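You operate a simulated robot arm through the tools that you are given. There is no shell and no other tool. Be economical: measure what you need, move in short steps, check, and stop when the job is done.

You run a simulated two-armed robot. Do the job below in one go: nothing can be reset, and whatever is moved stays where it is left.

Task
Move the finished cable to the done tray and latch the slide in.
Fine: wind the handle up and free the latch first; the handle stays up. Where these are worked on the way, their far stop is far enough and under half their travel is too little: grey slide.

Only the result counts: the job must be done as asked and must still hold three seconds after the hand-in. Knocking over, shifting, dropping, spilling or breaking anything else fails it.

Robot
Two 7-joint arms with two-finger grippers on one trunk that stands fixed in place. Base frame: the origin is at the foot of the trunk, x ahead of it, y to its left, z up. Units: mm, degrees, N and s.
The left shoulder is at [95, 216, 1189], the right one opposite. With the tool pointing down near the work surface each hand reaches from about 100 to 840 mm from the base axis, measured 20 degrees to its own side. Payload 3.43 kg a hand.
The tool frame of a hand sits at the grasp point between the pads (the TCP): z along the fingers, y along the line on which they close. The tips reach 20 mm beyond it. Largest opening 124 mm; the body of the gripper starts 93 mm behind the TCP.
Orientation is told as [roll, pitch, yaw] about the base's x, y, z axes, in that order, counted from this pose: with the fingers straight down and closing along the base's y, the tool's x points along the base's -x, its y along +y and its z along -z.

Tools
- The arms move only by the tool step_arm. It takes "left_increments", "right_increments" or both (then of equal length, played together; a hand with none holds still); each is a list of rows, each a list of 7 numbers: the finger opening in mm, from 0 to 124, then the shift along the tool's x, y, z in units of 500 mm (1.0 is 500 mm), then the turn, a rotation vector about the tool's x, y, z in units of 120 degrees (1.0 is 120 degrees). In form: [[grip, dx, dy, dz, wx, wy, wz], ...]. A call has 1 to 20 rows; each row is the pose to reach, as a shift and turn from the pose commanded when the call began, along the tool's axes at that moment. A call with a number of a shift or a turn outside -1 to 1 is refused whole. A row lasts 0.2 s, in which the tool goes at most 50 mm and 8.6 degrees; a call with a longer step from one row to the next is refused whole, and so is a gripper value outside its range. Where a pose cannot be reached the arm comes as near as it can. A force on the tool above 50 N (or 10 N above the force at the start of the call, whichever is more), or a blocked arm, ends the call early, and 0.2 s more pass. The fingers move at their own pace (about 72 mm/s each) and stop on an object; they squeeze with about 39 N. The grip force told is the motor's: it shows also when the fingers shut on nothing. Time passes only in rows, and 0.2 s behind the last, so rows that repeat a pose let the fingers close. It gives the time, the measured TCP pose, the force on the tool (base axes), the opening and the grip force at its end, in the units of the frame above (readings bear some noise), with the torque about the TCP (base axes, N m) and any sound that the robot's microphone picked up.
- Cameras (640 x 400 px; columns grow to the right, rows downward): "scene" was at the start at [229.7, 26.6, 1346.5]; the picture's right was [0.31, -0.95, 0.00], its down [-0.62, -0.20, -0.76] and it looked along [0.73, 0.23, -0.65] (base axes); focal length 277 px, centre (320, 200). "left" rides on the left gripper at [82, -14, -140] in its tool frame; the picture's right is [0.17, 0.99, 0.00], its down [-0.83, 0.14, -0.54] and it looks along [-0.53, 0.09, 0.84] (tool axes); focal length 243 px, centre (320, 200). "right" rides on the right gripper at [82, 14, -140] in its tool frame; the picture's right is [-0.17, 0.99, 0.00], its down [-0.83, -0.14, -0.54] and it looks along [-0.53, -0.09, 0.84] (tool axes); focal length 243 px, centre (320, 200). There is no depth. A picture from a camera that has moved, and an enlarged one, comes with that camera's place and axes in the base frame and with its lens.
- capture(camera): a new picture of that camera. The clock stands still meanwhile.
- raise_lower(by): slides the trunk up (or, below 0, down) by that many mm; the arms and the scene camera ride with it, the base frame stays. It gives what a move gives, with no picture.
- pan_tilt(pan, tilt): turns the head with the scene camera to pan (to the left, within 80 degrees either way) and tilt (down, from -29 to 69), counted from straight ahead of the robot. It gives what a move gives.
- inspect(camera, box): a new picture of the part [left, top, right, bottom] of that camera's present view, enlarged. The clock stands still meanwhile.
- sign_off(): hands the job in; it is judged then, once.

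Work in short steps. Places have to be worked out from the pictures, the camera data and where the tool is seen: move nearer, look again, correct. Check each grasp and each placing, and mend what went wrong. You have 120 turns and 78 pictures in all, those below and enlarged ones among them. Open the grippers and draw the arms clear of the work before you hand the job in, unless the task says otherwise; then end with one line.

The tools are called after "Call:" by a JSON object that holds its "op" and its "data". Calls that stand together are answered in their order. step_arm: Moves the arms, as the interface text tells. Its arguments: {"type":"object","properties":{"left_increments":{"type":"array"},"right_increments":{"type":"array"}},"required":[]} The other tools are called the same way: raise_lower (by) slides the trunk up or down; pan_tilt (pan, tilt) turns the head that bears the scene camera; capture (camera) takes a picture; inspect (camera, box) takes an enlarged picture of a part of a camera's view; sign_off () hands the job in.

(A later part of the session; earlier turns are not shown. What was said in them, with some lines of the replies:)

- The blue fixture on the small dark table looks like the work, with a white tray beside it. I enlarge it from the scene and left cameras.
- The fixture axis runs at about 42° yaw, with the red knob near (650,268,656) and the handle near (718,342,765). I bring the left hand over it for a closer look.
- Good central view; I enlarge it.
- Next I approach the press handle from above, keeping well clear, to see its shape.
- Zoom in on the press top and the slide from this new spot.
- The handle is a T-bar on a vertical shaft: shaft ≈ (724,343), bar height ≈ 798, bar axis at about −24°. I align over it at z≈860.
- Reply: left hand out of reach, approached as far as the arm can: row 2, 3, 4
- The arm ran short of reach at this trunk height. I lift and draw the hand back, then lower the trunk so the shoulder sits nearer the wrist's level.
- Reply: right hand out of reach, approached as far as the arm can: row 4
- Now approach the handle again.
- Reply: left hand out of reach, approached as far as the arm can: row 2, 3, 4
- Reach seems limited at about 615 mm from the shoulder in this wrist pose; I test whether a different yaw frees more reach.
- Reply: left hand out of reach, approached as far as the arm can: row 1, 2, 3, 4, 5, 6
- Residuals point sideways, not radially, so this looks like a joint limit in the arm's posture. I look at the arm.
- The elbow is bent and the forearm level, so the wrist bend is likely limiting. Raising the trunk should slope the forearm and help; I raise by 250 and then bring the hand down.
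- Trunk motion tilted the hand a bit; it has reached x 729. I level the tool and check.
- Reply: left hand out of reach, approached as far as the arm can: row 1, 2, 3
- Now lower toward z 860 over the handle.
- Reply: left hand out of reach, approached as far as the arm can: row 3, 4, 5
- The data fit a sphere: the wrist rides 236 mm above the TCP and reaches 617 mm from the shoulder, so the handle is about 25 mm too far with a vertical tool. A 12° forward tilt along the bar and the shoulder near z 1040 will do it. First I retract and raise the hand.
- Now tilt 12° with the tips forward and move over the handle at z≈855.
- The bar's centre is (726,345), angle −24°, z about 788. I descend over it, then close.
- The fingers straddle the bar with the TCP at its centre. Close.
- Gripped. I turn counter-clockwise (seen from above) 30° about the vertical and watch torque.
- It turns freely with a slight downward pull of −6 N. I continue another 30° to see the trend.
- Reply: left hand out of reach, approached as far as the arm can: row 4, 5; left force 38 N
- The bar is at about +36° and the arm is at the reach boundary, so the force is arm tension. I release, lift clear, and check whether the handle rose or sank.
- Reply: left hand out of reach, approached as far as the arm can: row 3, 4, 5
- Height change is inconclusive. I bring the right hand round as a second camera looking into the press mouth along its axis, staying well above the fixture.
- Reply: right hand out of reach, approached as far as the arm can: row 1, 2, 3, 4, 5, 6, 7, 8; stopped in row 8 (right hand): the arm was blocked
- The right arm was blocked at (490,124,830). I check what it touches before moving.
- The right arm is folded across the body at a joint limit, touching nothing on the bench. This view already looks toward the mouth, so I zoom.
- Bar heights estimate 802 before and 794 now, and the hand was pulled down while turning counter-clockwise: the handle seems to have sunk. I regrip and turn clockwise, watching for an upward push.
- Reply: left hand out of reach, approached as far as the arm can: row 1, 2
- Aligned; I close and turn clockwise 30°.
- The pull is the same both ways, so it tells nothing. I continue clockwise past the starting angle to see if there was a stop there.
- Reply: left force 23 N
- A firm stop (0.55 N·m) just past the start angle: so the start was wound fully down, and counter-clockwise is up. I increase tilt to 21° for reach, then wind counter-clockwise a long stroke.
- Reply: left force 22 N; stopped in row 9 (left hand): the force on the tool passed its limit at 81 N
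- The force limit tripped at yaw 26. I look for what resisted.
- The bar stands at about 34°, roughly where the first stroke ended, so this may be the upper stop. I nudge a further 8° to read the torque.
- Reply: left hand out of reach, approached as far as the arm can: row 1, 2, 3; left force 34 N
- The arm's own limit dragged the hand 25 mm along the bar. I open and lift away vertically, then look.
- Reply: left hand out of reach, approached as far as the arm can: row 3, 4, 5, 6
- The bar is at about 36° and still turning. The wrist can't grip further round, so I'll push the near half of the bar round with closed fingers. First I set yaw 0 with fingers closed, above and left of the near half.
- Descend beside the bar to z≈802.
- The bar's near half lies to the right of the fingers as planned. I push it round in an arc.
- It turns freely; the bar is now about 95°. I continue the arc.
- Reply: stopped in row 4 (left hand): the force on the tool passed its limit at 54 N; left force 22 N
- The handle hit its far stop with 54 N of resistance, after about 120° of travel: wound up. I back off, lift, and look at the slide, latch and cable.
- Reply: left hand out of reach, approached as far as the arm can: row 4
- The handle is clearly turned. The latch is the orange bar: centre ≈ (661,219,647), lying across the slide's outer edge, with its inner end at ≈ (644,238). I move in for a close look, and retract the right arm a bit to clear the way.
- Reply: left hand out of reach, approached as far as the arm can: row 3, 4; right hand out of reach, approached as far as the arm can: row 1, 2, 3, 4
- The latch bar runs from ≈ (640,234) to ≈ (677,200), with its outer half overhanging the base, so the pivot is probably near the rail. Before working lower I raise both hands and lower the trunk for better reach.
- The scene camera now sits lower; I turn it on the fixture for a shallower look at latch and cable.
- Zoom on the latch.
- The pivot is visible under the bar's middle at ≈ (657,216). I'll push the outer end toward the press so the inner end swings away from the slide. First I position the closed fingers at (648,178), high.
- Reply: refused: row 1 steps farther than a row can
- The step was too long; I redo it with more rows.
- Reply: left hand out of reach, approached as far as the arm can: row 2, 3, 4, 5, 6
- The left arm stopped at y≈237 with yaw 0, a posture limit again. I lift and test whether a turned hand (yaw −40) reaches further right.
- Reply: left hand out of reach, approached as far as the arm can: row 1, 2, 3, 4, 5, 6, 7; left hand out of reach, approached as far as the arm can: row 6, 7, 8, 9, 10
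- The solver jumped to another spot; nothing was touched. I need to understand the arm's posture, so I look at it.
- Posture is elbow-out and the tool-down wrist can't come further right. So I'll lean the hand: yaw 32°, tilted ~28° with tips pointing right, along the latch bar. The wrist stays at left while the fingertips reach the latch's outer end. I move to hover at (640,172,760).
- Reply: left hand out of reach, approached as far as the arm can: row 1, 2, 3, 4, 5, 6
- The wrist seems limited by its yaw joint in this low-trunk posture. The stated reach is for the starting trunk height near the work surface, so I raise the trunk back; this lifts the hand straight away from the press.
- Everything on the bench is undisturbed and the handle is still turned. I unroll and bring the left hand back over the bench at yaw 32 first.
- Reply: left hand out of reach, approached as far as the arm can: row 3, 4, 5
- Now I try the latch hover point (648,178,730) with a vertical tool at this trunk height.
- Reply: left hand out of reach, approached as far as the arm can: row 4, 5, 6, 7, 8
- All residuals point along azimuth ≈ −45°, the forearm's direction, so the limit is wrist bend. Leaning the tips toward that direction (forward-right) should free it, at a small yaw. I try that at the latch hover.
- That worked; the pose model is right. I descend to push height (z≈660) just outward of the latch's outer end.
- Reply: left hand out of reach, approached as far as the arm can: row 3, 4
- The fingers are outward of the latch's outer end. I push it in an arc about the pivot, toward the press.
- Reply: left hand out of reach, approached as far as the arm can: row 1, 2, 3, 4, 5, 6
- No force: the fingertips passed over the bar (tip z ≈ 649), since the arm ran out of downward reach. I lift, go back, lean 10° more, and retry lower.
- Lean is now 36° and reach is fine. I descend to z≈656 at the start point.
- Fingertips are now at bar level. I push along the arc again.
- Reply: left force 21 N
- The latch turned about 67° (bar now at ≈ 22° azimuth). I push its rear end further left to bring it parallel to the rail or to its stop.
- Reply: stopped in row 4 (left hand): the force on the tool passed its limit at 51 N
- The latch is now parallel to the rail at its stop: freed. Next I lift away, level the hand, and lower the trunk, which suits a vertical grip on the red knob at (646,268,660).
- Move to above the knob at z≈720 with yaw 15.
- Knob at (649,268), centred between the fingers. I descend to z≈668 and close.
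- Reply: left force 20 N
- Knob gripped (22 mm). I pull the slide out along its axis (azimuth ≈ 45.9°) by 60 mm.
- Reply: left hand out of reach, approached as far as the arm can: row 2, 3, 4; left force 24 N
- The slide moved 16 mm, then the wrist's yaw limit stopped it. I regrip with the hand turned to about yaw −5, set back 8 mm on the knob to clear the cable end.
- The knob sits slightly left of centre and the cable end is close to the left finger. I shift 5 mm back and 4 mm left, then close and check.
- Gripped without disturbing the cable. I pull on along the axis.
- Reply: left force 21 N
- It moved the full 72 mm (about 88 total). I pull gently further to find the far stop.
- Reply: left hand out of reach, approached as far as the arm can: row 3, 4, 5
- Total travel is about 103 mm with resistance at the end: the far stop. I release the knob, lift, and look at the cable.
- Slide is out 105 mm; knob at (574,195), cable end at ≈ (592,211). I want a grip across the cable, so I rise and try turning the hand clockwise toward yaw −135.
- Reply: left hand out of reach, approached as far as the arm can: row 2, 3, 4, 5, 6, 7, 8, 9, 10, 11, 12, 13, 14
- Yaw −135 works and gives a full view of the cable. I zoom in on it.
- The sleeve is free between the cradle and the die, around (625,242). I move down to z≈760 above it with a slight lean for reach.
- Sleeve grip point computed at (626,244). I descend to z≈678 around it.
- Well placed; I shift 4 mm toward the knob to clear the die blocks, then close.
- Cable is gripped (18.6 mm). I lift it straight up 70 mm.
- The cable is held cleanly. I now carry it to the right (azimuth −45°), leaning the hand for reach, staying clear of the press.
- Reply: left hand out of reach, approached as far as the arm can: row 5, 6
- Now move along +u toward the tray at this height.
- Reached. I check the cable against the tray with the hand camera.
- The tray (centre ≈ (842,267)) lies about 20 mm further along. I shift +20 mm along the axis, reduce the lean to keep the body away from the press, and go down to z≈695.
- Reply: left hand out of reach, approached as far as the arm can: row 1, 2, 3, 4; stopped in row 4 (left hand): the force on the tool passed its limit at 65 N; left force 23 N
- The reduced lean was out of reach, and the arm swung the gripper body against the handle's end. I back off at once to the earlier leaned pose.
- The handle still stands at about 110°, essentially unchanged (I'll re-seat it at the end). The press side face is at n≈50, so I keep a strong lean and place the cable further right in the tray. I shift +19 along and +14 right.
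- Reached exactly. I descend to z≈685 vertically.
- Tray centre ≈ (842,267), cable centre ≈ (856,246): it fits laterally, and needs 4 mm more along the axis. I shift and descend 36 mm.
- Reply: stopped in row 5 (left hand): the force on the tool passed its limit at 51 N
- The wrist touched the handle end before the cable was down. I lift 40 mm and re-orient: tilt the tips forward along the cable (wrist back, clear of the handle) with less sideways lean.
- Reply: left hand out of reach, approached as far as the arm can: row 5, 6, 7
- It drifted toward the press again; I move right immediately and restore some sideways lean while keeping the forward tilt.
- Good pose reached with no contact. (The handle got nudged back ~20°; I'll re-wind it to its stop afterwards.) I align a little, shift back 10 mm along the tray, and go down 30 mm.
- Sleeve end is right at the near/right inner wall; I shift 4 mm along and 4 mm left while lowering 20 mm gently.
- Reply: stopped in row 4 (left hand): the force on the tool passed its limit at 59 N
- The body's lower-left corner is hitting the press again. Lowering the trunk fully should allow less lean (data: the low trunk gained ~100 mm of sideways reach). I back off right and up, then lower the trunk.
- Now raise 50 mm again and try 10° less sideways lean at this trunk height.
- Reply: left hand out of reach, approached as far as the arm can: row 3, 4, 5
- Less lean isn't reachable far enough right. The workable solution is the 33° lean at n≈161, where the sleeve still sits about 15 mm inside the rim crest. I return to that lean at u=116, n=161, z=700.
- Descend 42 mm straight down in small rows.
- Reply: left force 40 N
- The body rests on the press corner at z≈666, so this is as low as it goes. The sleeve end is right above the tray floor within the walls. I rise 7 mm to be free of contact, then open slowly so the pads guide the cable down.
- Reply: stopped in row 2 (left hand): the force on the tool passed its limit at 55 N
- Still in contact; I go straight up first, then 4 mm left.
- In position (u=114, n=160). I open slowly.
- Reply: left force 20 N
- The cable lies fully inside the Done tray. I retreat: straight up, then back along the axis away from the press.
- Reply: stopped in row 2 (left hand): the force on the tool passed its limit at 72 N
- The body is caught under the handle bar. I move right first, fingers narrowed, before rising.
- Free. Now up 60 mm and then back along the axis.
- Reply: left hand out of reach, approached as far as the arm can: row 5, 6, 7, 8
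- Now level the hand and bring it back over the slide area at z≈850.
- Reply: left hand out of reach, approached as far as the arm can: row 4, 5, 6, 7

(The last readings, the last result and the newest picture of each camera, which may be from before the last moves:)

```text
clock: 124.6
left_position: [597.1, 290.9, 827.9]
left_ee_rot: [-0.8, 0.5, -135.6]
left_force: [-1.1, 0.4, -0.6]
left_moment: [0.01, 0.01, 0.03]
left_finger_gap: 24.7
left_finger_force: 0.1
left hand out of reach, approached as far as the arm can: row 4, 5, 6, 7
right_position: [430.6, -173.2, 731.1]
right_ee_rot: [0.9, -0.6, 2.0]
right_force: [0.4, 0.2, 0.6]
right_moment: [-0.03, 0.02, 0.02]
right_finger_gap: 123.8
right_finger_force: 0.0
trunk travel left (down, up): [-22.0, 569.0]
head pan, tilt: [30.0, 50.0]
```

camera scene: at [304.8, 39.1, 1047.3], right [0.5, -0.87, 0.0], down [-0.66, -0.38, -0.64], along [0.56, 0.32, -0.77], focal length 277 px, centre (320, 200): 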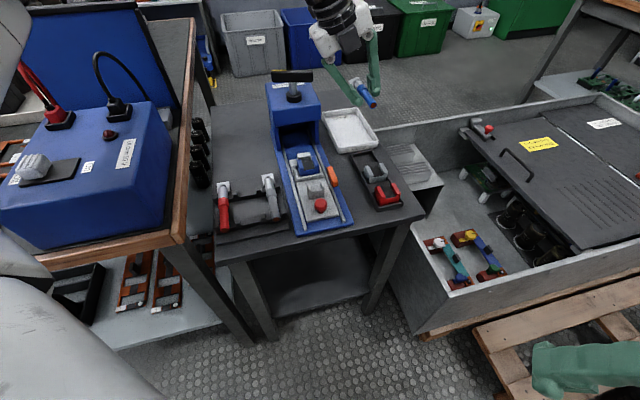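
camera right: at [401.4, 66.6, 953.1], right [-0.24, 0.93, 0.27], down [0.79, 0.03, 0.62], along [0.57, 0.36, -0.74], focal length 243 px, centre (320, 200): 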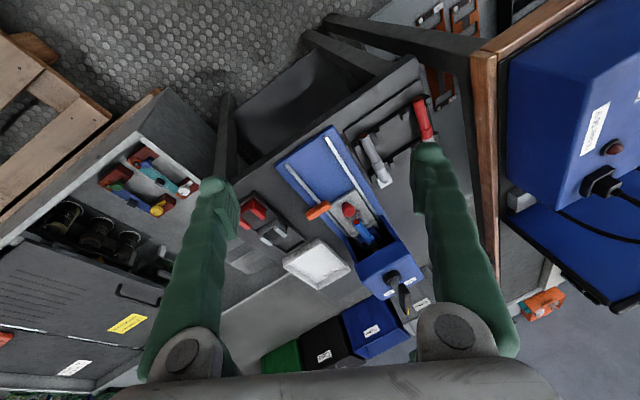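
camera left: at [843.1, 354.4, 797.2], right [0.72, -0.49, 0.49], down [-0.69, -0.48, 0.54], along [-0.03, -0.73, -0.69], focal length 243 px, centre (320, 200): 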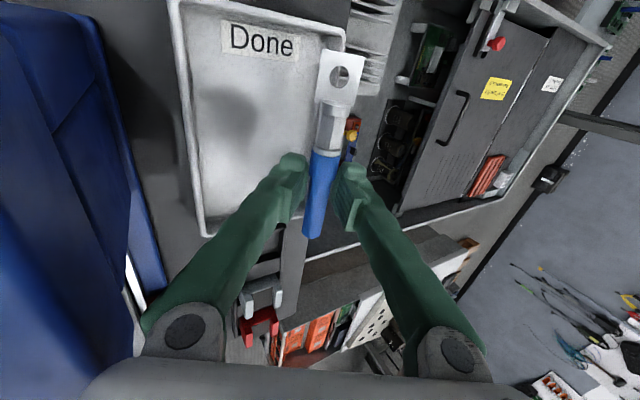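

Turn the hand back toward yaw 0 and raise the trunk for the handle work.

Call:
{"op": "step_arm", "data": {"left_increments": [[25, -0.02, -0.02, 0, 0, 0, -0.07], [25, -0.04, -0.04, 0, 0, 0, -0.14], [25, -0.057, -0.056, 0, 0, 0, -0.21], [25, -0.057, -0.056, 0, 0, 0, -0.28], [0, -0.057, -0.056, 0, 0, 0, -0.35], [0, -0.057, -0.056, 0, 0, 0, -0.42], [0, -0.057, -0.056, 0, 0, 0, -0.49], [0, -0.057, -0.056, 0, 0, 0, -0.56], [0, -0.057, -0.056, 0, 0, 0, -0.63], [0, -0.057, -0.056, 0, 0, 0, -0.7], [0, -0.057, -0.056, 0, 0, 0, -0.77], [0, -0.057, -0.056, 0, 0, 0, -0.84], [0, -0.057, -0.056, 0, 0, 0, -0.91], [0, -0.057, -0.056, 0, 0, 0, -0.98]]}}

Call:
{"op": "step_arm", "data": {"left_increments": [[0, 0, 0, 0, 0, 0, -0.05], [0, 0, 0, 0, 0, 0, -0.1], [0, 0, 0, 0, 0, 0, -0.14], [0, 0, 0, 0, 0, 0, -0.14]]}}

Call:
{"op": "raise_lower", "data": {"by": 170}}

```text
clock: 127.6
left_position: [556.6, 291.7, 826.6]
left_ee_rot: [1.0, 0.6, -17.9]
left_force: [-0.2, 0.8, 0.7]
left_moment: [-0.02, 0.02, 0.06]
left_finger_gap: 0.0
left_finger_force: 34.6
right_position: [429.2, -171.9, 731.3]
right_ee_rot: [0.8, -0.6, 1.9]
right_force: [1.3, 0.1, 0.1]
right_moment: [-0.02, -0.02, 0.01]
right_finger_gap: 123.7
right_finger_force: 0.1
trunk travel left (down, up): [-22.0, 569.0]
head pan, tilt: [30.0, 50.0]
```

```text
clock: 128.6
left_position: [555.7, 292.0, 827.3]
left_ee_rot: [1.2, 0.3, -1.2]
left_force: [-1.8, -1.0, -0.7]
left_moment: [0.02, 0.02, 0.03]
left_finger_gap: 0.0
left_finger_force: 34.1
right_position: [430.8, -172.8, 731.4]
right_ee_rot: [0.8, -0.5, 1.9]
right_force: [0.4, 0.3, 0.8]
right_moment: [0.01, 0.0, 0.0]
right_finger_gap: 124.1
right_finger_force: 0.1
trunk travel left (down, up): [-22.0, 569.0]
head pan, tilt: [30.0, 50.0]
```

```text
clock: 130.5
left_position: [554.0, 291.1, 1000.2]
left_ee_rot: [0.8, -0.4, -1.2]
left_force: [1.0, -0.1, 0.1]
left_moment: [-0.01, 0.02, 0.01]
left_finger_gap: 0.1
left_finger_force: 34.7
right_position: [430.2, -172.9, 901.9]
right_ee_rot: [0.8, -0.4, 1.8]
right_force: [-0.6, -0.2, 0.4]
right_moment: [-0.02, 0.0, -0.03]
right_finger_gap: 124.0
right_finger_force: 0.0
trunk travel left (down, up): [-192.0, 399.0]
head pan, tilt: [30.0, 50.0]
```

A look at the handle before pushing it.

Call:
{"op": "inspect", "data": {"camera": "scene", "box": [260, 120, 380, 260]}}

```text
2.86 times, centred on (320, 190) of scene
camera zoom: at [262.1, 39.1, 1174.4], right [0.5, -0.87, 0.0], down [-0.66, -0.38, -0.64], along [0.56, 0.32, -0.77], focal length 791 px, centre (320, 229)
```

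zoom: 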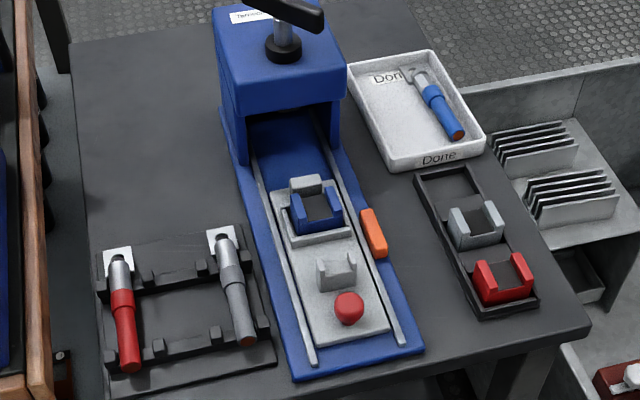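

The cable is in the tray. The handle end is at (723,300), so it lost about 25°. I go to its near side at (685,304), tilted 12° as before.

Call:
{"op": "step_arm", "data": {"left_increments": [[0, -0.06, 0.005, 0.06, 0, -0.03, 0], [0, -0.12, 0.01, 0.12, 0, -0.06, 0], [0, -0.18, 0.016, 0.18, 0, -0.1, 0], [0, -0.23, 0.022, 0.24, 0, -0.1, 0], [0, -0.262, 0.026, 0.31, 0, -0.1, 0], [0, -0.262, 0.026, 0.35, 0, -0.1, 0], [0, -0.262, 0.026, 0.396, 0, -0.1, 0], [0, -0.262, 0.026, 0.396, 0, -0.1, 0]]}}

```text
clock: 132.3
left_position: [685.9, 305.2, 804.6]
left_ee_rot: [0.9, -12.5, -1.4]
left_force: [0.0, 0.2, -0.9]
left_moment: [0.02, 0.01, -0.06]
left_finger_gap: 0.0
left_finger_force: 34.5
right_position: [429.5, -171.9, 901.8]
right_ee_rot: [0.8, -0.4, 1.9]
right_force: [0.3, 0.3, 0.6]
right_moment: [-0.01, -0.01, 0.0]
right_finger_gap: 124.2
right_finger_force: 0.1
trunk travel left (down, up): [-192.0, 399.0]
head pan, tilt: [30.0, 50.0]
```

Push +x until it hits the stop.

Call:
{"op": "step_arm", "data": {"left_increments": [[0, -0.0143, 0, 0.0094, 0, 0, 0], [0, -0.026, 0, 0.0119, 0, 0, 0], [0, -0.0377, 0, 0.0145, 0, 0, 0], [0, -0.0475, 0, 0.0167, 0, 0, 0], [0, -0.0573, 0, 0.0189, 0, 0, 0], [0, -0.067, 0, 0.021, 0, 0, 0], [0, -0.0768, 0, 0.0232, 0, 0, 0]]}}

```text
clock: 133.9
left_position: [719.0, 302.2, 800.3]
left_ee_rot: [0.9, -11.7, -1.5]
left_force: [-49.8, -7.9, 0.1]
left_moment: [0.0, 0.37, 0.35]
left_finger_gap: 0.1
left_finger_force: 34.3
right_position: [425.9, -172.0, 902.6]
right_ee_rot: [0.8, -0.7, 1.8]
right_force: [0.3, -0.7, 0.4]
right_moment: [-0.02, -0.03, -0.08]
right_finger_gap: 124.2
right_finger_force: 0.0
trunk travel left (down, up): [-192.0, 399.0]
head pan, tilt: [30.0, 50.0]
```

At the stop again (50 N at x=719). I retreat, level, and lower the trunk for the slide.

Call:
{"op": "step_arm", "data": {"left_increments": [[0, 0.05, 0, -0.01, 0, 0, 0], [0, 0.1, 0, -0.04, 0, 0.03, 0], [0, 0.15, 0, -0.09, 0, 0.06, 0], [0, 0.21, 0, -0.14, 0, 0.1, 0], [0, 0.27, -0.03, -0.2, 0, 0.1, 0], [0, 0.33, -0.08, -0.26, 0, 0.1, 0], [0, 0.33, -0.1, -0.26, 0, 0.1, 0]]}}

Call:
{"op": "raise_lower", "data": {"by": -110}}

```text
clock: 135.5
left_position: [536.2, 257.3, 891.2]
left_ee_rot: [1.0, -0.4, -1.2]
left_force: [-0.1, 0.5, -0.6]
left_moment: [0.0, -0.02, 0.02]
left_finger_gap: 0.0
left_finger_force: 34.5
right_position: [430.6, -172.1, 901.4]
right_ee_rot: [0.8, -0.4, 1.9]
right_force: [-0.7, -0.6, -0.8]
right_moment: [-0.03, 0.01, 0.04]
right_finger_gap: 123.9
right_finger_force: 0.1
trunk travel left (down, up): [-192.0, 399.0]
head pan, tilt: [30.0, 50.0]
```

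```text
clock: 136.9
left_position: [535.4, 256.3, 781.9]
left_ee_rot: [0.8, -0.5, -1.2]
left_force: [-1.1, 0.2, -0.1]
left_moment: [-0.01, -0.05, 0.02]
left_finger_gap: 0.2
left_finger_force: 34.5
right_position: [431.1, -171.9, 792.7]
right_ee_rot: [0.8, -0.5, 1.8]
right_force: [-0.4, -0.6, 0.8]
right_moment: [0.01, -0.02, 0.0]
right_finger_gap: 123.9
right_finger_force: 0.1
trunk travel left (down, up): [-82.0, 509.0]
head pan, tilt: [30.0, 50.0]
```

Go to the outer side of the knob: hover (546,166,740), yaw −40.

Call:
{"op": "step_arm", "data": {"left_increments": [[0, 0, -0.03, 0.01, 0, 0, 0.065], [0, -0.005, -0.07, 0.03, 0, 0, 0.13], [0, -0.01, -0.11, 0.05, 0, 0, 0.195], [0, -0.015, -0.15, 0.07, 0, 0, 0.26], [0, -0.022, -0.18, 0.084, 0, 0, 0.325], [0, -0.022, -0.18, 0.084, 0, 0, 0.325]]}}

Call:
{"op": "step_arm", "data": {"left_increments": [[0, 0, 0, 0, 0, -0.05, 0], [0, 0, 0, 0, 0, -0.1, 0], [0, 0, 0, 0, 0, -0.1, 0]]}}

```text
clock: 138.3
left_position: [541.1, 205.9, 752.4]
left_ee_rot: [0.9, -0.1, -40.3]
left_force: [-1.0, 0.6, 0.4]
left_moment: [0.0, 0.0, 0.02]
left_finger_gap: 0.0
left_finger_force: 34.2
left hand out of reach, approached as far as the arm can: row 3, 4, 5, 6
right_position: [430.8, -173.4, 791.0]
right_ee_rot: [0.8, -0.5, 1.9]
right_force: [0.0, -0.5, 0.0]
right_moment: [0.0, -0.02, 0.01]
right_finger_gap: 124.1
right_finger_force: 0.0
trunk travel left (down, up): [-82.0, 509.0]
head pan, tilt: [30.0, 50.0]
```

```text
clock: 139.1
left_position: [540.1, 206.6, 751.7]
left_ee_rot: [1.0, -11.8, -40.4]
left_force: [0.0, -0.9, 0.0]
left_moment: [0.02, 0.02, 0.01]
left_finger_gap: 0.3
left_finger_force: 34.6
right_position: [431.0, -173.1, 792.6]
right_ee_rot: [0.9, -0.5, 1.9]
right_force: [0.1, -0.9, -0.2]
right_moment: [0.0, 0.02, 0.01]
right_finger_gap: 124.2
right_finger_force: 0.0
trunk travel left (down, up): [-82.0, 509.0]
head pan, tilt: [30.0, 50.0]
```

Shift to the hover point with a bit more lean.

Call:
{"op": "step_arm", "data": {"left_increments": [[0, -0.027, -0.027, 0.018, 0, -0.04, 0], [0, -0.0547, -0.0532, 0.0362, 0, -0.08, 0], [0, -0.0547, -0.0532, 0.0362, 0, -0.08, 0]]}}

```text
clock: 139.9
left_position: [548.3, 164.9, 740.5]
left_ee_rot: [1.0, -21.5, -40.7]
left_force: [0.5, 0.5, -0.1]
left_moment: [0.03, 0.0, 0.03]
left_finger_gap: 0.2
left_finger_force: 34.0
right_position: [431.1, -173.3, 792.0]
right_ee_rot: [0.8, -0.4, 1.8]
right_force: [-1.2, -0.6, 0.3]
right_moment: [0.03, 0.04, 0.01]
right_finger_gap: 123.9
right_finger_force: 0.0
trunk travel left (down, up): [-82.0, 509.0]
head pan, tilt: [30.0, 50.0]
```

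Descend to knob height behind it.

Call:
{"op": "step_arm", "data": {"left_increments": [[0, 0.02, 0, 0.044, 0, 0, 0], [0, 0.04, 0, 0.088, 0, 0, 0], [0, 0.06, 0, 0.131, 0, 0, 0], [0, 0.06, 0, 0.131, 0, 0, 0]]}}

Call:
{"op": "inspect", "data": {"camera": "left", "box": [220, 80, 460, 260]}}

```text
clock: 140.9
left_position: [544.1, 169.1, 668.8]
left_ee_rot: [1.0, -21.4, -40.7]
left_force: [0.6, 0.9, 0.1]
left_moment: [0.0, 0.02, -0.04]
left_finger_gap: 0.0
left_finger_force: 34.4
right_position: [431.3, -173.0, 793.0]
right_ee_rot: [0.9, -0.6, 1.8]
right_force: [-0.4, 0.5, -0.3]
right_moment: [-0.01, 0.05, 0.02]
right_finger_gap: 124.1
right_finger_force: 0.1
trunk travel left (down, up): [-82.0, 509.0]
head pan, tilt: [30.0, 50.0]
```

```text
2.22 times, centred on (340, 170) of left
camera zoom: at [437.0, 240.4, 767.5], right [0.52, 0.85, -0.04], down [0.52, -0.28, 0.81], along [0.68, -0.44, -0.59], focal length 539 px, centre (276, 267)
```

zoom: 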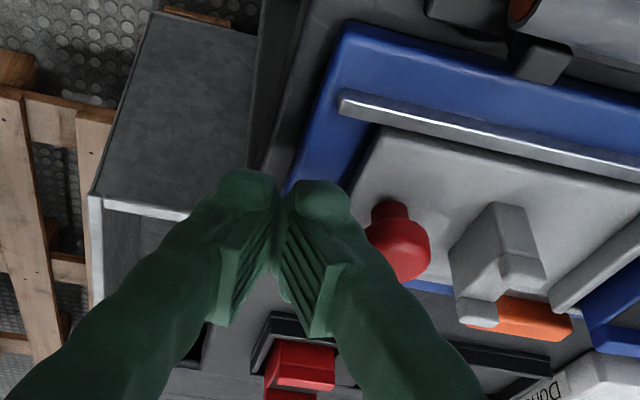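

The fingers are on the knob's outer side. I push the slide in along its axis.

Call:
{"op": "step_arm", "data": {"left_increments": [[0, -0.0016, 0.03, 0.0006, 0, 0, 0], [0, -0.0033, 0.06, 0.0013, 0, 0, 0], [0, -0.005, 0.09, 0.002, 0, 0, 0], [0, -0.0066, 0.12, 0.0026, 0, 0, 0], [0, -0.0083, 0.15, 0.0033, 0, 0, 0], [0, -0.01, 0.18, 0.004, 0, 0, 0], [0, -0.0116, 0.21, 0.0046, 0, 0, 0], [0, -0.0125, 0.228, 0.005, 0, 0, 0], [0, -0.013, 0.24, 0.0053, 0, 0, 0]]}}

```text
clock: 142.9
left_position: [625.3, 254.1, 669.3]
left_ee_rot: [0.9, -21.4, -40.7]
left_force: [-3.9, -7.5, -1.5]
left_moment: [-0.04, 0.05, -0.08]
left_finger_gap: 0.0
left_finger_force: 34.7
right_position: [430.9, -173.4, 790.2]
right_ee_rot: [0.7, -0.5, 1.9]
right_force: [0.7, -0.1, -0.3]
right_moment: [0.0, -0.02, -0.02]
right_finger_gap: 124.0
right_finger_force: 0.0
trunk travel left (down, up): [-82.0, 509.0]
head pan, tilt: [30.0, 50.0]
```

Only 8 N; I push on in small steps until the inner stop.

Call:
{"op": "step_arm", "data": {"left_increments": [[0, -0.0003, 0.006, 0.0001, 0, 0, 0], [0, -0.0006, 0.012, 0.0002, 0, 0, 0], [0, -0.001, 0.018, 0.0004, 0, 0, 0], [0, -0.0013, 0.024, 0.0005, 0, 0, 0], [0, -0.0016, 0.03, 0.0006, 0, 0, 0]]}}

```text
clock: 143.7
left_position: [626.5, 256.2, 670.1]
left_ee_rot: [0.1, -21.5, -41.2]
left_force: [-5.9, -10.4, 5.0]
left_moment: [-0.09, -0.04, -0.13]
left_finger_gap: 0.0
left_finger_force: 34.0
right_position: [429.6, -171.9, 792.6]
right_ee_rot: [0.7, -0.6, 1.8]
right_force: [0.2, -0.3, 0.0]
right_moment: [-0.03, -0.01, 0.02]
right_finger_gap: 124.0
right_finger_force: 0.1
trunk travel left (down, up): [-82.0, 509.0]
head pan, tilt: [30.0, 50.0]
stopped in row 3 (left hand): the force on the tool passed its limit at 52 N (the readings are from after the stop); the commanded pose is now the measured one
```

The slide is at its inner stop (52 N). Now the latch: I back off, rise, and go to the right side of the latch's front end.

Call:
{"op": "step_arm", "data": {"left_increments": [[0, 0, -0.024, 0, 0, 0, 0], [0, -0.026, -0.03, -0.065, 0, 0, 0], [0, -0.052, -0.035, -0.13, 0, 0, 0], [0, -0.11, -0.06, -0.1, 0, 0, 0], [0, -0.18, -0.091, -0.069, 0, 0, 0], [0, -0.18, -0.091, -0.069, 0, 0, 0]]}}

```text
clock: 145.1
left_position: [650.6, 176.1, 733.3]
left_ee_rot: [0.3, -21.3, -41.0]
left_force: [0.1, 0.6, 0.1]
left_moment: [0.05, 0.01, 0.01]
left_finger_gap: 0.0
left_finger_force: 34.5
right_position: [430.6, -173.0, 792.0]
right_ee_rot: [0.7, -0.5, 1.9]
right_force: [-0.2, 0.2, -0.4]
right_moment: [-0.01, -0.02, 0.01]
right_finger_gap: 124.1
right_finger_force: 0.0
trunk travel left (down, up): [-82.0, 509.0]
head pan, tilt: [30.0, 50.0]
```

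Descend to latch height (z≈661) and check with one picture.

Call:
{"op": "step_arm", "data": {"left_increments": [[0, 0.018, 0, 0.045, 0, 0, 0], [0, 0.036, 0, 0.09, 0, 0, 0], [0, 0.053, 0, 0.134, 0, 0, 0], [0, 0.053, 0, 0.134, 0, 0, 0]]}}

Call:
{"op": "inspect", "data": {"camera": "left", "box": [220, 80, 460, 260]}}

```text
clock: 146.1
left_position: [651.7, 178.1, 660.9]
left_ee_rot: [0.2, -21.3, -41.0]
left_force: [-0.5, -0.1, -0.8]
left_moment: [-0.03, 0.02, 0.02]
left_finger_gap: 0.2
left_finger_force: 34.1
right_position: [431.3, -173.3, 791.8]
right_ee_rot: [0.9, -0.5, 1.9]
right_force: [0.2, -0.2, 0.1]
right_moment: [0.02, -0.02, 0.05]
right_finger_gap: 124.4
right_finger_force: 0.1
trunk travel left (down, up): [-82.0, 509.0]
head pan, tilt: [30.0, 50.0]
```

```text
2.22 times, centred on (340, 170) of left
camera zoom: at [545.7, 249.7, 760.7], right [0.53, 0.85, -0.06], down [0.53, -0.28, 0.8], along [0.67, -0.46, -0.59], focal length 539 px, centre (276, 267)
```

zoom: 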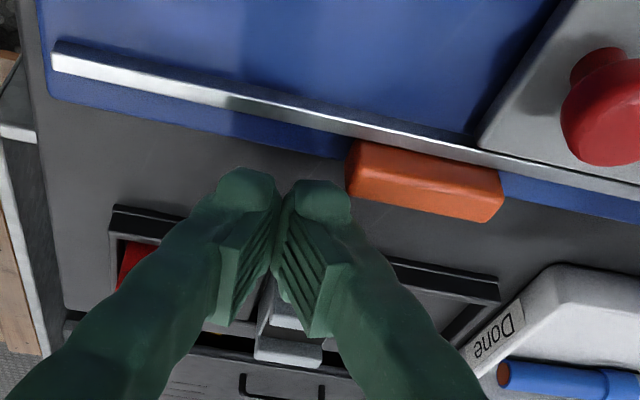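

The finger is just right of the latch's front end, as planned. I sweep it left and then inward to turn the latch back across the slide.

Call:
{"op": "step_arm", "data": {"left_increments": [[0, 0.01, 0.006, -0.004, 0, 0, 0], [0, 0.0188, 0.006, -0.0073, 0, 0, 0], [0, 0.034, 0.003, -0.013, 0, 0, 0], [0, 0.0489, 0.0, -0.019, 0, 0, 0], [0, 0.0675, 0.002, -0.0263, 0, 0, 0], [0, 0.08, 0.008, -0.031, 0, 0, 0], [0, 0.091, 0.0156, -0.0354, 0, 0, 0], [0, 0.0938, 0.0298, -0.0365, 0, 0, 0], [0, 0.0932, 0.0428, -0.0363, 0, 0, 0], [0, 0.0932, 0.0428, -0.0363, 0, 0, 0]]}}

```text
clock: 148.3
left_position: [628.8, 225.4, 661.3]
left_ee_rot: [0.2, -21.4, -41.0]
left_force: [-1.5, -0.4, 0.0]
left_moment: [0.03, 0.04, -0.03]
left_finger_gap: 0.0
left_finger_force: 34.5
right_position: [430.7, -172.9, 791.7]
right_ee_rot: [0.8, -0.5, 2.0]
right_force: [0.3, -0.5, 1.0]
right_moment: [0.0, -0.02, -0.01]
right_finger_gap: 124.0
right_finger_force: 0.1
trunk travel left (down, up): [-82.0, 509.0]
head pan, tilt: [30.0, 50.0]
```

Now I push inward until the latch meets its stop.

Call:
{"op": "step_arm", "data": {"left_increments": [[0, 0, 0.006, 0, 0, 0, 0], [0, 0, 0.012, 0, 0, 0, 0], [0, 0, 0.018, 0, 0, 0, 0], [0, 0, 0.024, 0, 0, 0, 0], [0, 0, 0.03, 0, 0, 0, 0], [0, 0, 0.036, 0, 0, 0, 0]]}}

Call:
{"op": "inspect", "data": {"camera": "left", "box": [220, 80, 460, 260]}}

```text
clock: 149.7
left_position: [639.3, 238.4, 661.8]
left_ee_rot: [0.2, -21.3, -40.9]
left_force: [-2.5, -1.1, 0.1]
left_moment: [-0.04, 0.01, 0.07]
left_finger_gap: 0.0
left_finger_force: 34.2
right_position: [431.0, -173.5, 791.3]
right_ee_rot: [0.8, -0.4, 1.8]
right_force: [-0.6, -0.1, -0.1]
right_moment: [-0.01, 0.0, 0.0]
right_finger_gap: 123.9
right_finger_force: 0.0
trunk travel left (down, up): [-82.0, 509.0]
head pan, tilt: [30.0, 50.0]
```

```text
2.22 times, centred on (340, 170) of left
camera zoom: at [534.0, 311.6, 760.9], right [0.53, 0.85, -0.06], down [0.53, -0.28, 0.8], along [0.66, -0.46, -0.59], focal length 539 px, centre (276, 267)
```

zoom: 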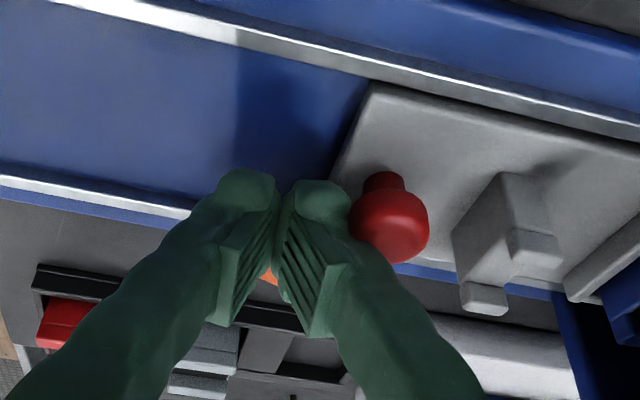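

No resistance was felt: the tips probably passed just over the latch again (its top is below ~640). I lift, return to the start on its right, lower, with less lean.

Call:
{"op": "step_arm", "data": {"left_increments": [[0, -0.0218, -0.01, -0.056, 0, 0, 0], [0, -0.07, -0.035, -0.038, 0, 0.02, 0], [0, -0.12, -0.068, -0.0175, 0, 0.058, 0], [0, -0.12, -0.068, -0.0175, 0, 0.058, 0]]}}

```text
clock: 150.7
left_position: [656.6, 177.4, 691.2]
left_ee_rot: [0.3, -14.2, -40.9]
left_force: [-0.2, -0.3, 0.3]
left_moment: [0.04, -0.02, 0.0]
left_finger_gap: 0.0
left_finger_force: 34.3
right_position: [429.6, -173.3, 792.5]
right_ee_rot: [0.7, -0.6, 1.9]
right_force: [-0.9, -0.5, 0.2]
right_moment: [-0.02, -0.01, -0.01]
right_finger_gap: 123.9
right_finger_force: 0.1
trunk travel left (down, up): [-82.0, 509.0]
head pan, tilt: [30.0, 50.0]
```

Descend to z≈656 and take the first part of the sweep, watching forces.

Call:
{"op": "step_arm", "data": {"left_increments": [[0, 0.009, 0, 0.035, 0, 0, 0], [0, 0.0172, 0, 0.068, 0, 0, 0], [0, 0.0172, 0, 0.068, 0, 0, 0]]}}

Call:
{"op": "step_arm", "data": {"left_increments": [[0, 0.012, 0, -0.003, 0, 0, 0], [0, 0.024, 0, -0.006, 0, 0, 0], [0, 0.036, -0.001, -0.009, 0, 0, 0]]}}

```text
clock: 151.5
left_position: [657.5, 178.2, 655.5]
left_ee_rot: [0.2, -14.3, -41.0]
left_force: [-0.8, -0.3, 0.1]
left_moment: [0.01, 0.01, 0.03]
left_finger_gap: 0.1
left_finger_force: 34.2
right_position: [430.0, -173.0, 790.7]
right_ee_rot: [0.9, -0.5, 1.9]
right_force: [0.1, -0.1, 0.8]
right_moment: [0.0, -0.02, 0.0]
right_finger_gap: 123.8
right_finger_force: 0.1
trunk travel left (down, up): [-82.0, 509.0]
head pan, tilt: [30.0, 50.0]
```

```text
clock: 152.3
left_position: [643.9, 190.2, 656.5]
left_ee_rot: [0.2, -14.4, -41.1]
left_force: [0.7, -2.1, 1.2]
left_moment: [0.04, -0.03, 0.0]
left_finger_gap: 0.0
left_finger_force: 34.6
right_position: [430.7, -173.1, 790.7]
right_ee_rot: [0.8, -0.5, 1.9]
right_force: [-0.6, -0.8, 0.0]
right_moment: [-0.02, -0.02, 0.03]
right_finger_gap: 123.9
right_finger_force: 0.0
trunk travel left (down, up): [-82.0, 509.0]
head pan, tilt: [30.0, 50.0]
```

Light contact (~2 N) as it moves left. I continue the sweep.

Call:
{"op": "step_arm", "data": {"left_increments": [[0, 0.009, -0.005, -0.0023, 0, 0, 0], [0, 0.0184, -0.0098, -0.0047, 0, 0, 0], [0, 0.029, -0.009, -0.0075, 0, 0, 0], [0, 0.0395, -0.0082, -0.01, 0, 0, 0], [0, 0.0508, -0.003, -0.013, 0, 0, 0], [0, 0.0622, 0.0032, -0.0157, 0, 0, 0], [0, 0.0653, 0.0156, -0.0165, 0, 0, 0]]}}

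Call:
{"op": "step_arm", "data": {"left_increments": [[0, 0, 0.005, 0, 0, 0, 0], [0, 0, 0.01, 0, 0, 0, 0], [0, 0, 0.015, 0, 0, 0, 0], [0, 0, 0.02, 0, 0, 0, 0], [0, 0, 0.025, 0, 0, 0, 0]]}}

```text
clock: 153.9
left_position: [622.7, 217.4, 655.6]
left_ee_rot: [0.2, -14.3, -40.9]
left_force: [-3.1, -1.7, 0.6]
left_moment: [-0.01, 0.04, -0.02]
left_finger_gap: 0.0
left_finger_force: 33.9
right_position: [430.5, -173.2, 790.6]
right_ee_rot: [0.8, -0.5, 2.0]
right_force: [-0.1, -0.2, -0.1]
right_moment: [-0.01, 0.02, -0.01]
right_finger_gap: 124.0
right_finger_force: 0.0
trunk travel left (down, up): [-82.0, 509.0]
head pan, tilt: [30.0, 50.0]
```

```text
clock: 155.1
left_position: [623.8, 227.6, 655.9]
left_ee_rot: [-0.2, -13.8, -41.1]
left_force: [-45.0, -1.1, 10.3]
left_moment: [0.4, 0.1, -0.4]
left_finger_gap: 0.0
left_finger_force: 33.9
right_position: [428.2, -172.4, 792.7]
right_ee_rot: [0.8, -0.7, 1.9]
right_force: [-0.1, -0.3, 0.0]
right_moment: [0.02, 0.02, -0.03]
right_finger_gap: 124.0
right_finger_force: 0.1
trunk travel left (down, up): [-82.0, 509.0]
head pan, tilt: [30.0, 50.0]
```

Firm resistance (45 N) where the latch bar should stand across the slide. I retreat up and away, then use the last picture to verify everything.

Call:
{"op": "step_arm", "data": {"left_increments": [[0, 0.004, -0.03, 0, 0, 0, 0], [0, -0.01, -0.03, -0.06, 0, 0, 0], [0, -0.02, -0.03, -0.13, 0, 0.03, 0], [0, -0.02, -0.01, -0.2, 0, 0.06, 0], [0, 0.05, 0.02, -0.24, 0, 0.1, 0], [0, 0.12, 0.06, -0.27, 0, 0.118, 0], [30, 0.18, 0.1, -0.3, 0, 0.118, 0], [60, 0.22, 0.15, -0.33, 0, 0.118, 0], [80, 0.25, 0.2, -0.36, 0, 0.118, 0]]}}

Call:
{"op": "raise_lower", "data": {"by": 150}}

```text
clock: 157.1
left_position: [570.0, 410.8, 798.6]
left_ee_rot: [0.3, -0.1, -40.9]
left_force: [0.2, -0.2, -0.6]
left_moment: [0.01, 0.0, 0.02]
left_finger_gap: 80.0
left_finger_force: 0.0
right_position: [430.1, -172.7, 791.9]
right_ee_rot: [0.8, -0.6, 1.8]
right_force: [0.3, 0.0, 0.5]
right_moment: [0.0, 0.01, -0.03]
right_finger_gap: 124.4
right_finger_force: 0.0
trunk travel left (down, up): [-82.0, 509.0]
head pan, tilt: [30.0, 50.0]
```

```text
clock: 158.8
left_position: [569.7, 412.0, 948.2]
left_ee_rot: [0.2, -0.1, -41.0]
left_force: [0.8, 0.5, 0.2]
left_moment: [-0.01, 0.02, -0.01]
left_finger_gap: 79.9
left_finger_force: 0.2
right_position: [432.1, -172.5, 941.9]
right_ee_rot: [0.8, -0.5, 1.9]
right_force: [-0.1, -0.3, 0.5]
right_moment: [-0.03, 0.0, 0.02]
right_finger_gap: 123.9
right_finger_force: 0.1
trunk travel left (down, up): [-232.0, 359.0]
head pan, tilt: [30.0, 50.0]
```

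Last picture: scene view of the whole fixture.

Call:
{"op": "inspect", "data": {"camera": "scene", "box": [270, 105, 380, 235]}}

```text
3.08 times, centred on (325, 170) of scene
camera zoom: at [247.3, 39.1, 1219.8], right [0.5, -0.87, 0.0], down [-0.66, -0.38, -0.64], along [0.56, 0.32, -0.77], focal length 852 px, centre (305, 292)
```

zoom: 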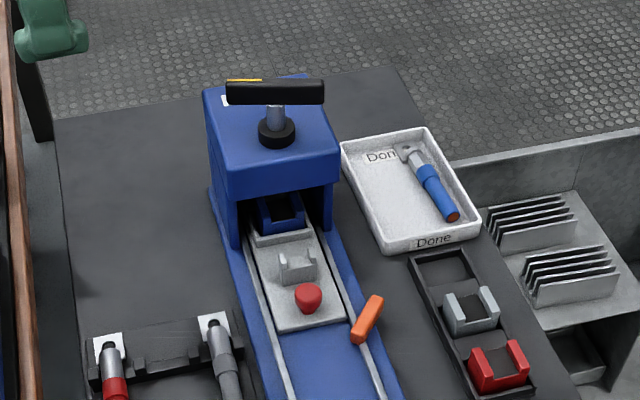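

Handle is up, slide in, cable in the tray, but the latch is only partly back (≈10° azimuth; it must reach −45°). My arc was too wide and slipped round its end. I redo it with a tighter 28 mm radius about the pivot (658,220). Lower the trunk and go back.

Call:
{"op": "raise_lower", "data": {"by": -150}}

Call:
{"op": "step_arm", "data": {"left_increments": [[60, -0.07, -0.04, 0.0, 0, 0, 0], [30, -0.14, -0.08, 0.0, 0, 0, 0], [0, -0.21, -0.12, 0.02, 0, -0.03, 0], [0, -0.28, -0.16, 0.06, 0, -0.06, 0], [0, -0.345, -0.2, 0.1, 0, -0.09, 0], [0, -0.404, -0.237, 0.13, 0, -0.12, 0], [0, -0.404, -0.237, 0.156, 0, -0.12, 0], [0, -0.404, -0.237, 0.156, 0, -0.12, 0]]}}

```text
clock: 160.6
left_position: [570.0, 411.4, 799.7]
left_ee_rot: [0.2, -0.2, -40.8]
left_force: [-0.4, 0.7, 0.4]
left_moment: [-0.05, 0.0, -0.01]
left_finger_gap: 80.0
left_finger_force: 0.1
right_position: [430.2, -172.1, 792.5]
right_ee_rot: [0.8, -0.6, 1.9]
right_force: [0.2, 0.2, -0.3]
right_moment: [-0.01, -0.05, -0.02]
right_finger_gap: 124.1
right_finger_force: 0.0
trunk travel left (down, up): [-82.0, 509.0]
head pan, tilt: [30.0, 50.0]
```

```text
clock: 162.4
left_position: [647.5, 189.3, 722.0]
left_ee_rot: [0.2, -14.6, -41.0]
left_force: [-0.3, 0.2, 0.5]
left_moment: [-0.01, -0.01, -0.02]
left_finger_gap: 0.0
left_finger_force: 34.6
right_position: [430.7, -171.8, 791.9]
right_ee_rot: [0.8, -0.5, 1.9]
right_force: [-0.3, -0.1, -0.1]
right_moment: [-0.02, 0.03, 0.0]
right_finger_gap: 123.7
right_finger_force: 0.1
trunk travel left (down, up): [-82.0, 509.0]
head pan, tilt: [30.0, 50.0]
```

Descend to z≈655 right of the latch's front half.

Call:
{"op": "step_arm", "data": {"left_increments": [[0, 0.0125, 0, 0.043, 0, 0, 0], [0, 0.025, -0.001, 0.086, 0, 0, 0], [0, 0.0376, -0.0016, 0.1287, 0, 0, 0], [0, 0.0376, -0.0016, 0.1287, 0, 0, 0]]}}

```text
clock: 163.4
left_position: [644.3, 190.7, 653.3]
left_ee_rot: [0.2, -14.6, -41.0]
left_force: [-0.7, 0.5, -0.5]
left_moment: [0.01, 0.0, -0.03]
left_finger_gap: 0.0
left_finger_force: 34.4
right_position: [429.7, -172.6, 791.1]
right_ee_rot: [0.8, -0.5, 1.9]
right_force: [0.2, -0.6, -0.3]
right_moment: [0.03, -0.01, 0.0]
right_finger_gap: 124.0
right_finger_force: 0.0
trunk travel left (down, up): [-82.0, 509.0]
head pan, tilt: [30.0, 50.0]
```

Clear. I sweep the tighter arc, first two thirds.

Call:
{"op": "step_arm", "data": {"left_increments": [[0, 0.0129, 0.0076, -0.0075, 0, 0, 0], [0, 0.0242, 0.0062, -0.0105, 0, 0, 0], [0, 0.0356, 0.0072, -0.0134, 0, 0, 0], [0, 0.0462, 0.0106, -0.0162, 0, 0, 0], [0, 0.0563, 0.0162, -0.0188, 0, 0, 0]]}}

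```text
clock: 164.6
left_position: [626.3, 215.0, 656.5]
left_ee_rot: [0.2, -14.6, -41.0]
left_force: [-0.3, -1.5, 0.9]
left_moment: [0.02, -0.07, -0.01]
left_finger_gap: 0.2
left_finger_force: 33.9
right_position: [430.7, -171.1, 791.6]
right_ee_rot: [0.8, -0.5, 1.9]
right_force: [-0.1, 0.3, 0.4]
right_moment: [0.01, -0.03, 0.02]
right_finger_gap: 124.0
right_finger_force: 0.0
trunk travel left (down, up): [-82.0, 509.0]
head pan, tilt: [30.0, 50.0]
```

It follows freely. I finish the arc and push inward until the stop.

Call:
{"op": "step_arm", "data": {"left_increments": [[0, 0.0055, 0.007, -0.0014, 0, 0, 0], [0, 0.0108, 0.014, -0.0028, 0, 0, 0], [0, 0.0108, 0.02, -0.0028, 0, 0, 0], [0, 0.0108, 0.026, -0.0028, 0, 0, 0], [0, 0.0108, 0.032, -0.0028, 0, 0, 0], [0, 0.0108, 0.038, -0.0028, 0, 0, 0]]}}

```text
clock: 166.0
left_position: [637.2, 235.9, 661.7]
left_ee_rot: [0.8, -14.8, -40.8]
left_force: [-14.0, -0.6, 24.2]
left_moment: [-0.04, -0.05, -0.03]
left_finger_gap: 0.0
left_finger_force: 34.5
right_position: [427.6, -173.4, 792.7]
right_ee_rot: [0.8, -0.6, 1.9]
right_force: [0.4, -0.2, 0.0]
right_moment: [0.0, 0.04, -0.03]
right_finger_gap: 124.1
right_finger_force: 0.0
trunk travel left (down, up): [-82.0, 509.0]
head pan, tilt: [30.0, 50.0]
5 turns are left
```

The tip rode up at the end, likely over the latch at its stop. To be sure, I lift, set the finger low in front of the latch's inner end, and push inward once more.

Call:
{"op": "step_arm", "data": {"left_increments": [[0, -0.0076, 0, -0.029, 0, 0, 0], [0, -0.009, -0.033, -0.029, 0, 0, 0], [0, -0.0096, -0.066, -0.029, 0, 0, 0], [0, -0.002, -0.066, 0, 0, 0, 0], [0, 0.003, -0.066, 0.0165, 0, 0, 0], [0, 0.003, -0.056, 0.0165, 0, 0, 0], [0, 0.003, -0.048, 0.0165, 0, 0, 0], [0, 0.003, -0.042, 0.0165, 0, 0, 0], [0, 0.003, -0.036, 0.0165, 0, 0, 0], [0, 0.003, -0.031, 0.0165, 0, 0, 0]]}}

```text
clock: 168.2
left_position: [626.5, 222.5, 648.1]
left_ee_rot: [0.2, -14.4, -41.0]
left_force: [-0.4, 0.4, -0.2]
left_moment: [-0.02, -0.02, 0.02]
left_finger_gap: 0.1
left_finger_force: 34.3
right_position: [430.4, -172.6, 791.8]
right_ee_rot: [0.8, -0.4, 1.9]
right_force: [0.4, 1.0, 0.3]
right_moment: [0.04, -0.02, 0.02]
right_finger_gap: 124.3
right_finger_force: 0.1
trunk travel left (down, up): [-82.0, 509.0]
head pan, tilt: [30.0, 50.0]
4 turns are left
```

No contact yet at this low height; I push on inward a further 14 mm in small steps.

Call:
{"op": "step_arm", "data": {"left_increments": [[0, 0, 0.005, 0, 0, 0, 0], [0, 0, 0.01, 0, 0, 0, 0], [0, 0, 0.015, 0, 0, 0, 0], [0, 0, 0.02, 0, 0, 0, 0], [0, 0, 0.024, 0, 0, 0, 0], [0, 0, 0.028, 0, 0, 0, 0]]}}

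```text
clock: 169.4
left_position: [626.5, 224.5, 648.3]
left_ee_rot: [-0.8, -14.6, -41.8]
left_force: [-5.9, -9.3, 3.3]
left_moment: [-0.01, -0.11, -0.08]
left_finger_gap: 0.0
left_finger_force: 34.2
right_position: [429.3, -171.5, 792.5]
right_ee_rot: [0.8, -0.6, 1.9]
right_force: [-1.0, -0.6, 0.8]
right_moment: [-0.06, -0.03, -0.01]
right_finger_gap: 124.0
right_finger_force: 0.1
trunk travel left (down, up): [-82.0, 509.0]
head pan, tilt: [30.0, 50.0]
stopped in row 6 (left hand): the force on the tool passed its limit at 51 N (the readings are from after the stop); the commanded pose is now the measured one
3 turns are left
```

A hard stop (51 N along the axis) exactly where the latch bar's face should be when it stands across the slide. I back off, lift, open, and draw the arm clear.

Call:
{"op": "step_arm", "data": {"left_increments": [[0, 0.002, -0.03, 0, 0, 0, 0], [0, -0.01, -0.035, -0.06, 0, 0, 0], [0, -0.02, -0.03, -0.13, 0, 0.03, 0], [0, -0.02, -0.01, -0.2, 0, 0.06, 0], [0, 0.05, 0.02, -0.24, 0, 0.1, 0], [0, 0.12, 0.06, -0.27, 0, 0.12, 0], [30, 0.18, 0.1, -0.3, 0, 0.12, 0], [60, 0.22, 0.15, -0.33, 0, 0.12, 0], [90, 0.25, 0.2, -0.38, 0, 0.12, 0], [100, 0.25, 0.2, -0.44, 0, 0.12, 0], [100, 0.25, 0.2, -0.44, 0, 0.12, 0]]}}

```text
clock: 171.8
left_position: [564.1, 419.9, 828.6]
left_ee_rot: [-0.6, 0.0, -41.7]
left_force: [0.1, -1.0, -0.4]
left_moment: [0.04, 0.01, 0.0]
left_finger_gap: 99.8
left_finger_force: 0.0
right_position: [430.3, -171.7, 790.2]
right_ee_rot: [0.8, -0.5, 1.9]
right_force: [-0.2, 0.9, 0.2]
right_moment: [0.0, -0.01, 0.01]
right_finger_gap: 124.2
right_finger_force: 0.0
trunk travel left (down, up): [-82.0, 509.0]
head pan, tilt: [30.0, 50.0]
2 turns are left
```

Both arms are clear with open grippers, so I hand the job in.

Call:
{"op": "sign_off", "data": {}}

```text
The job is handed in.
```

The finished cable is in the Done tray, the handle is wound up to its stop, and the slide is pushed in to its inner stop. I turned the latch back across the slide, but I confirmed that only by feel (a 51 N stop where the bar should be), because I had no pictures left.
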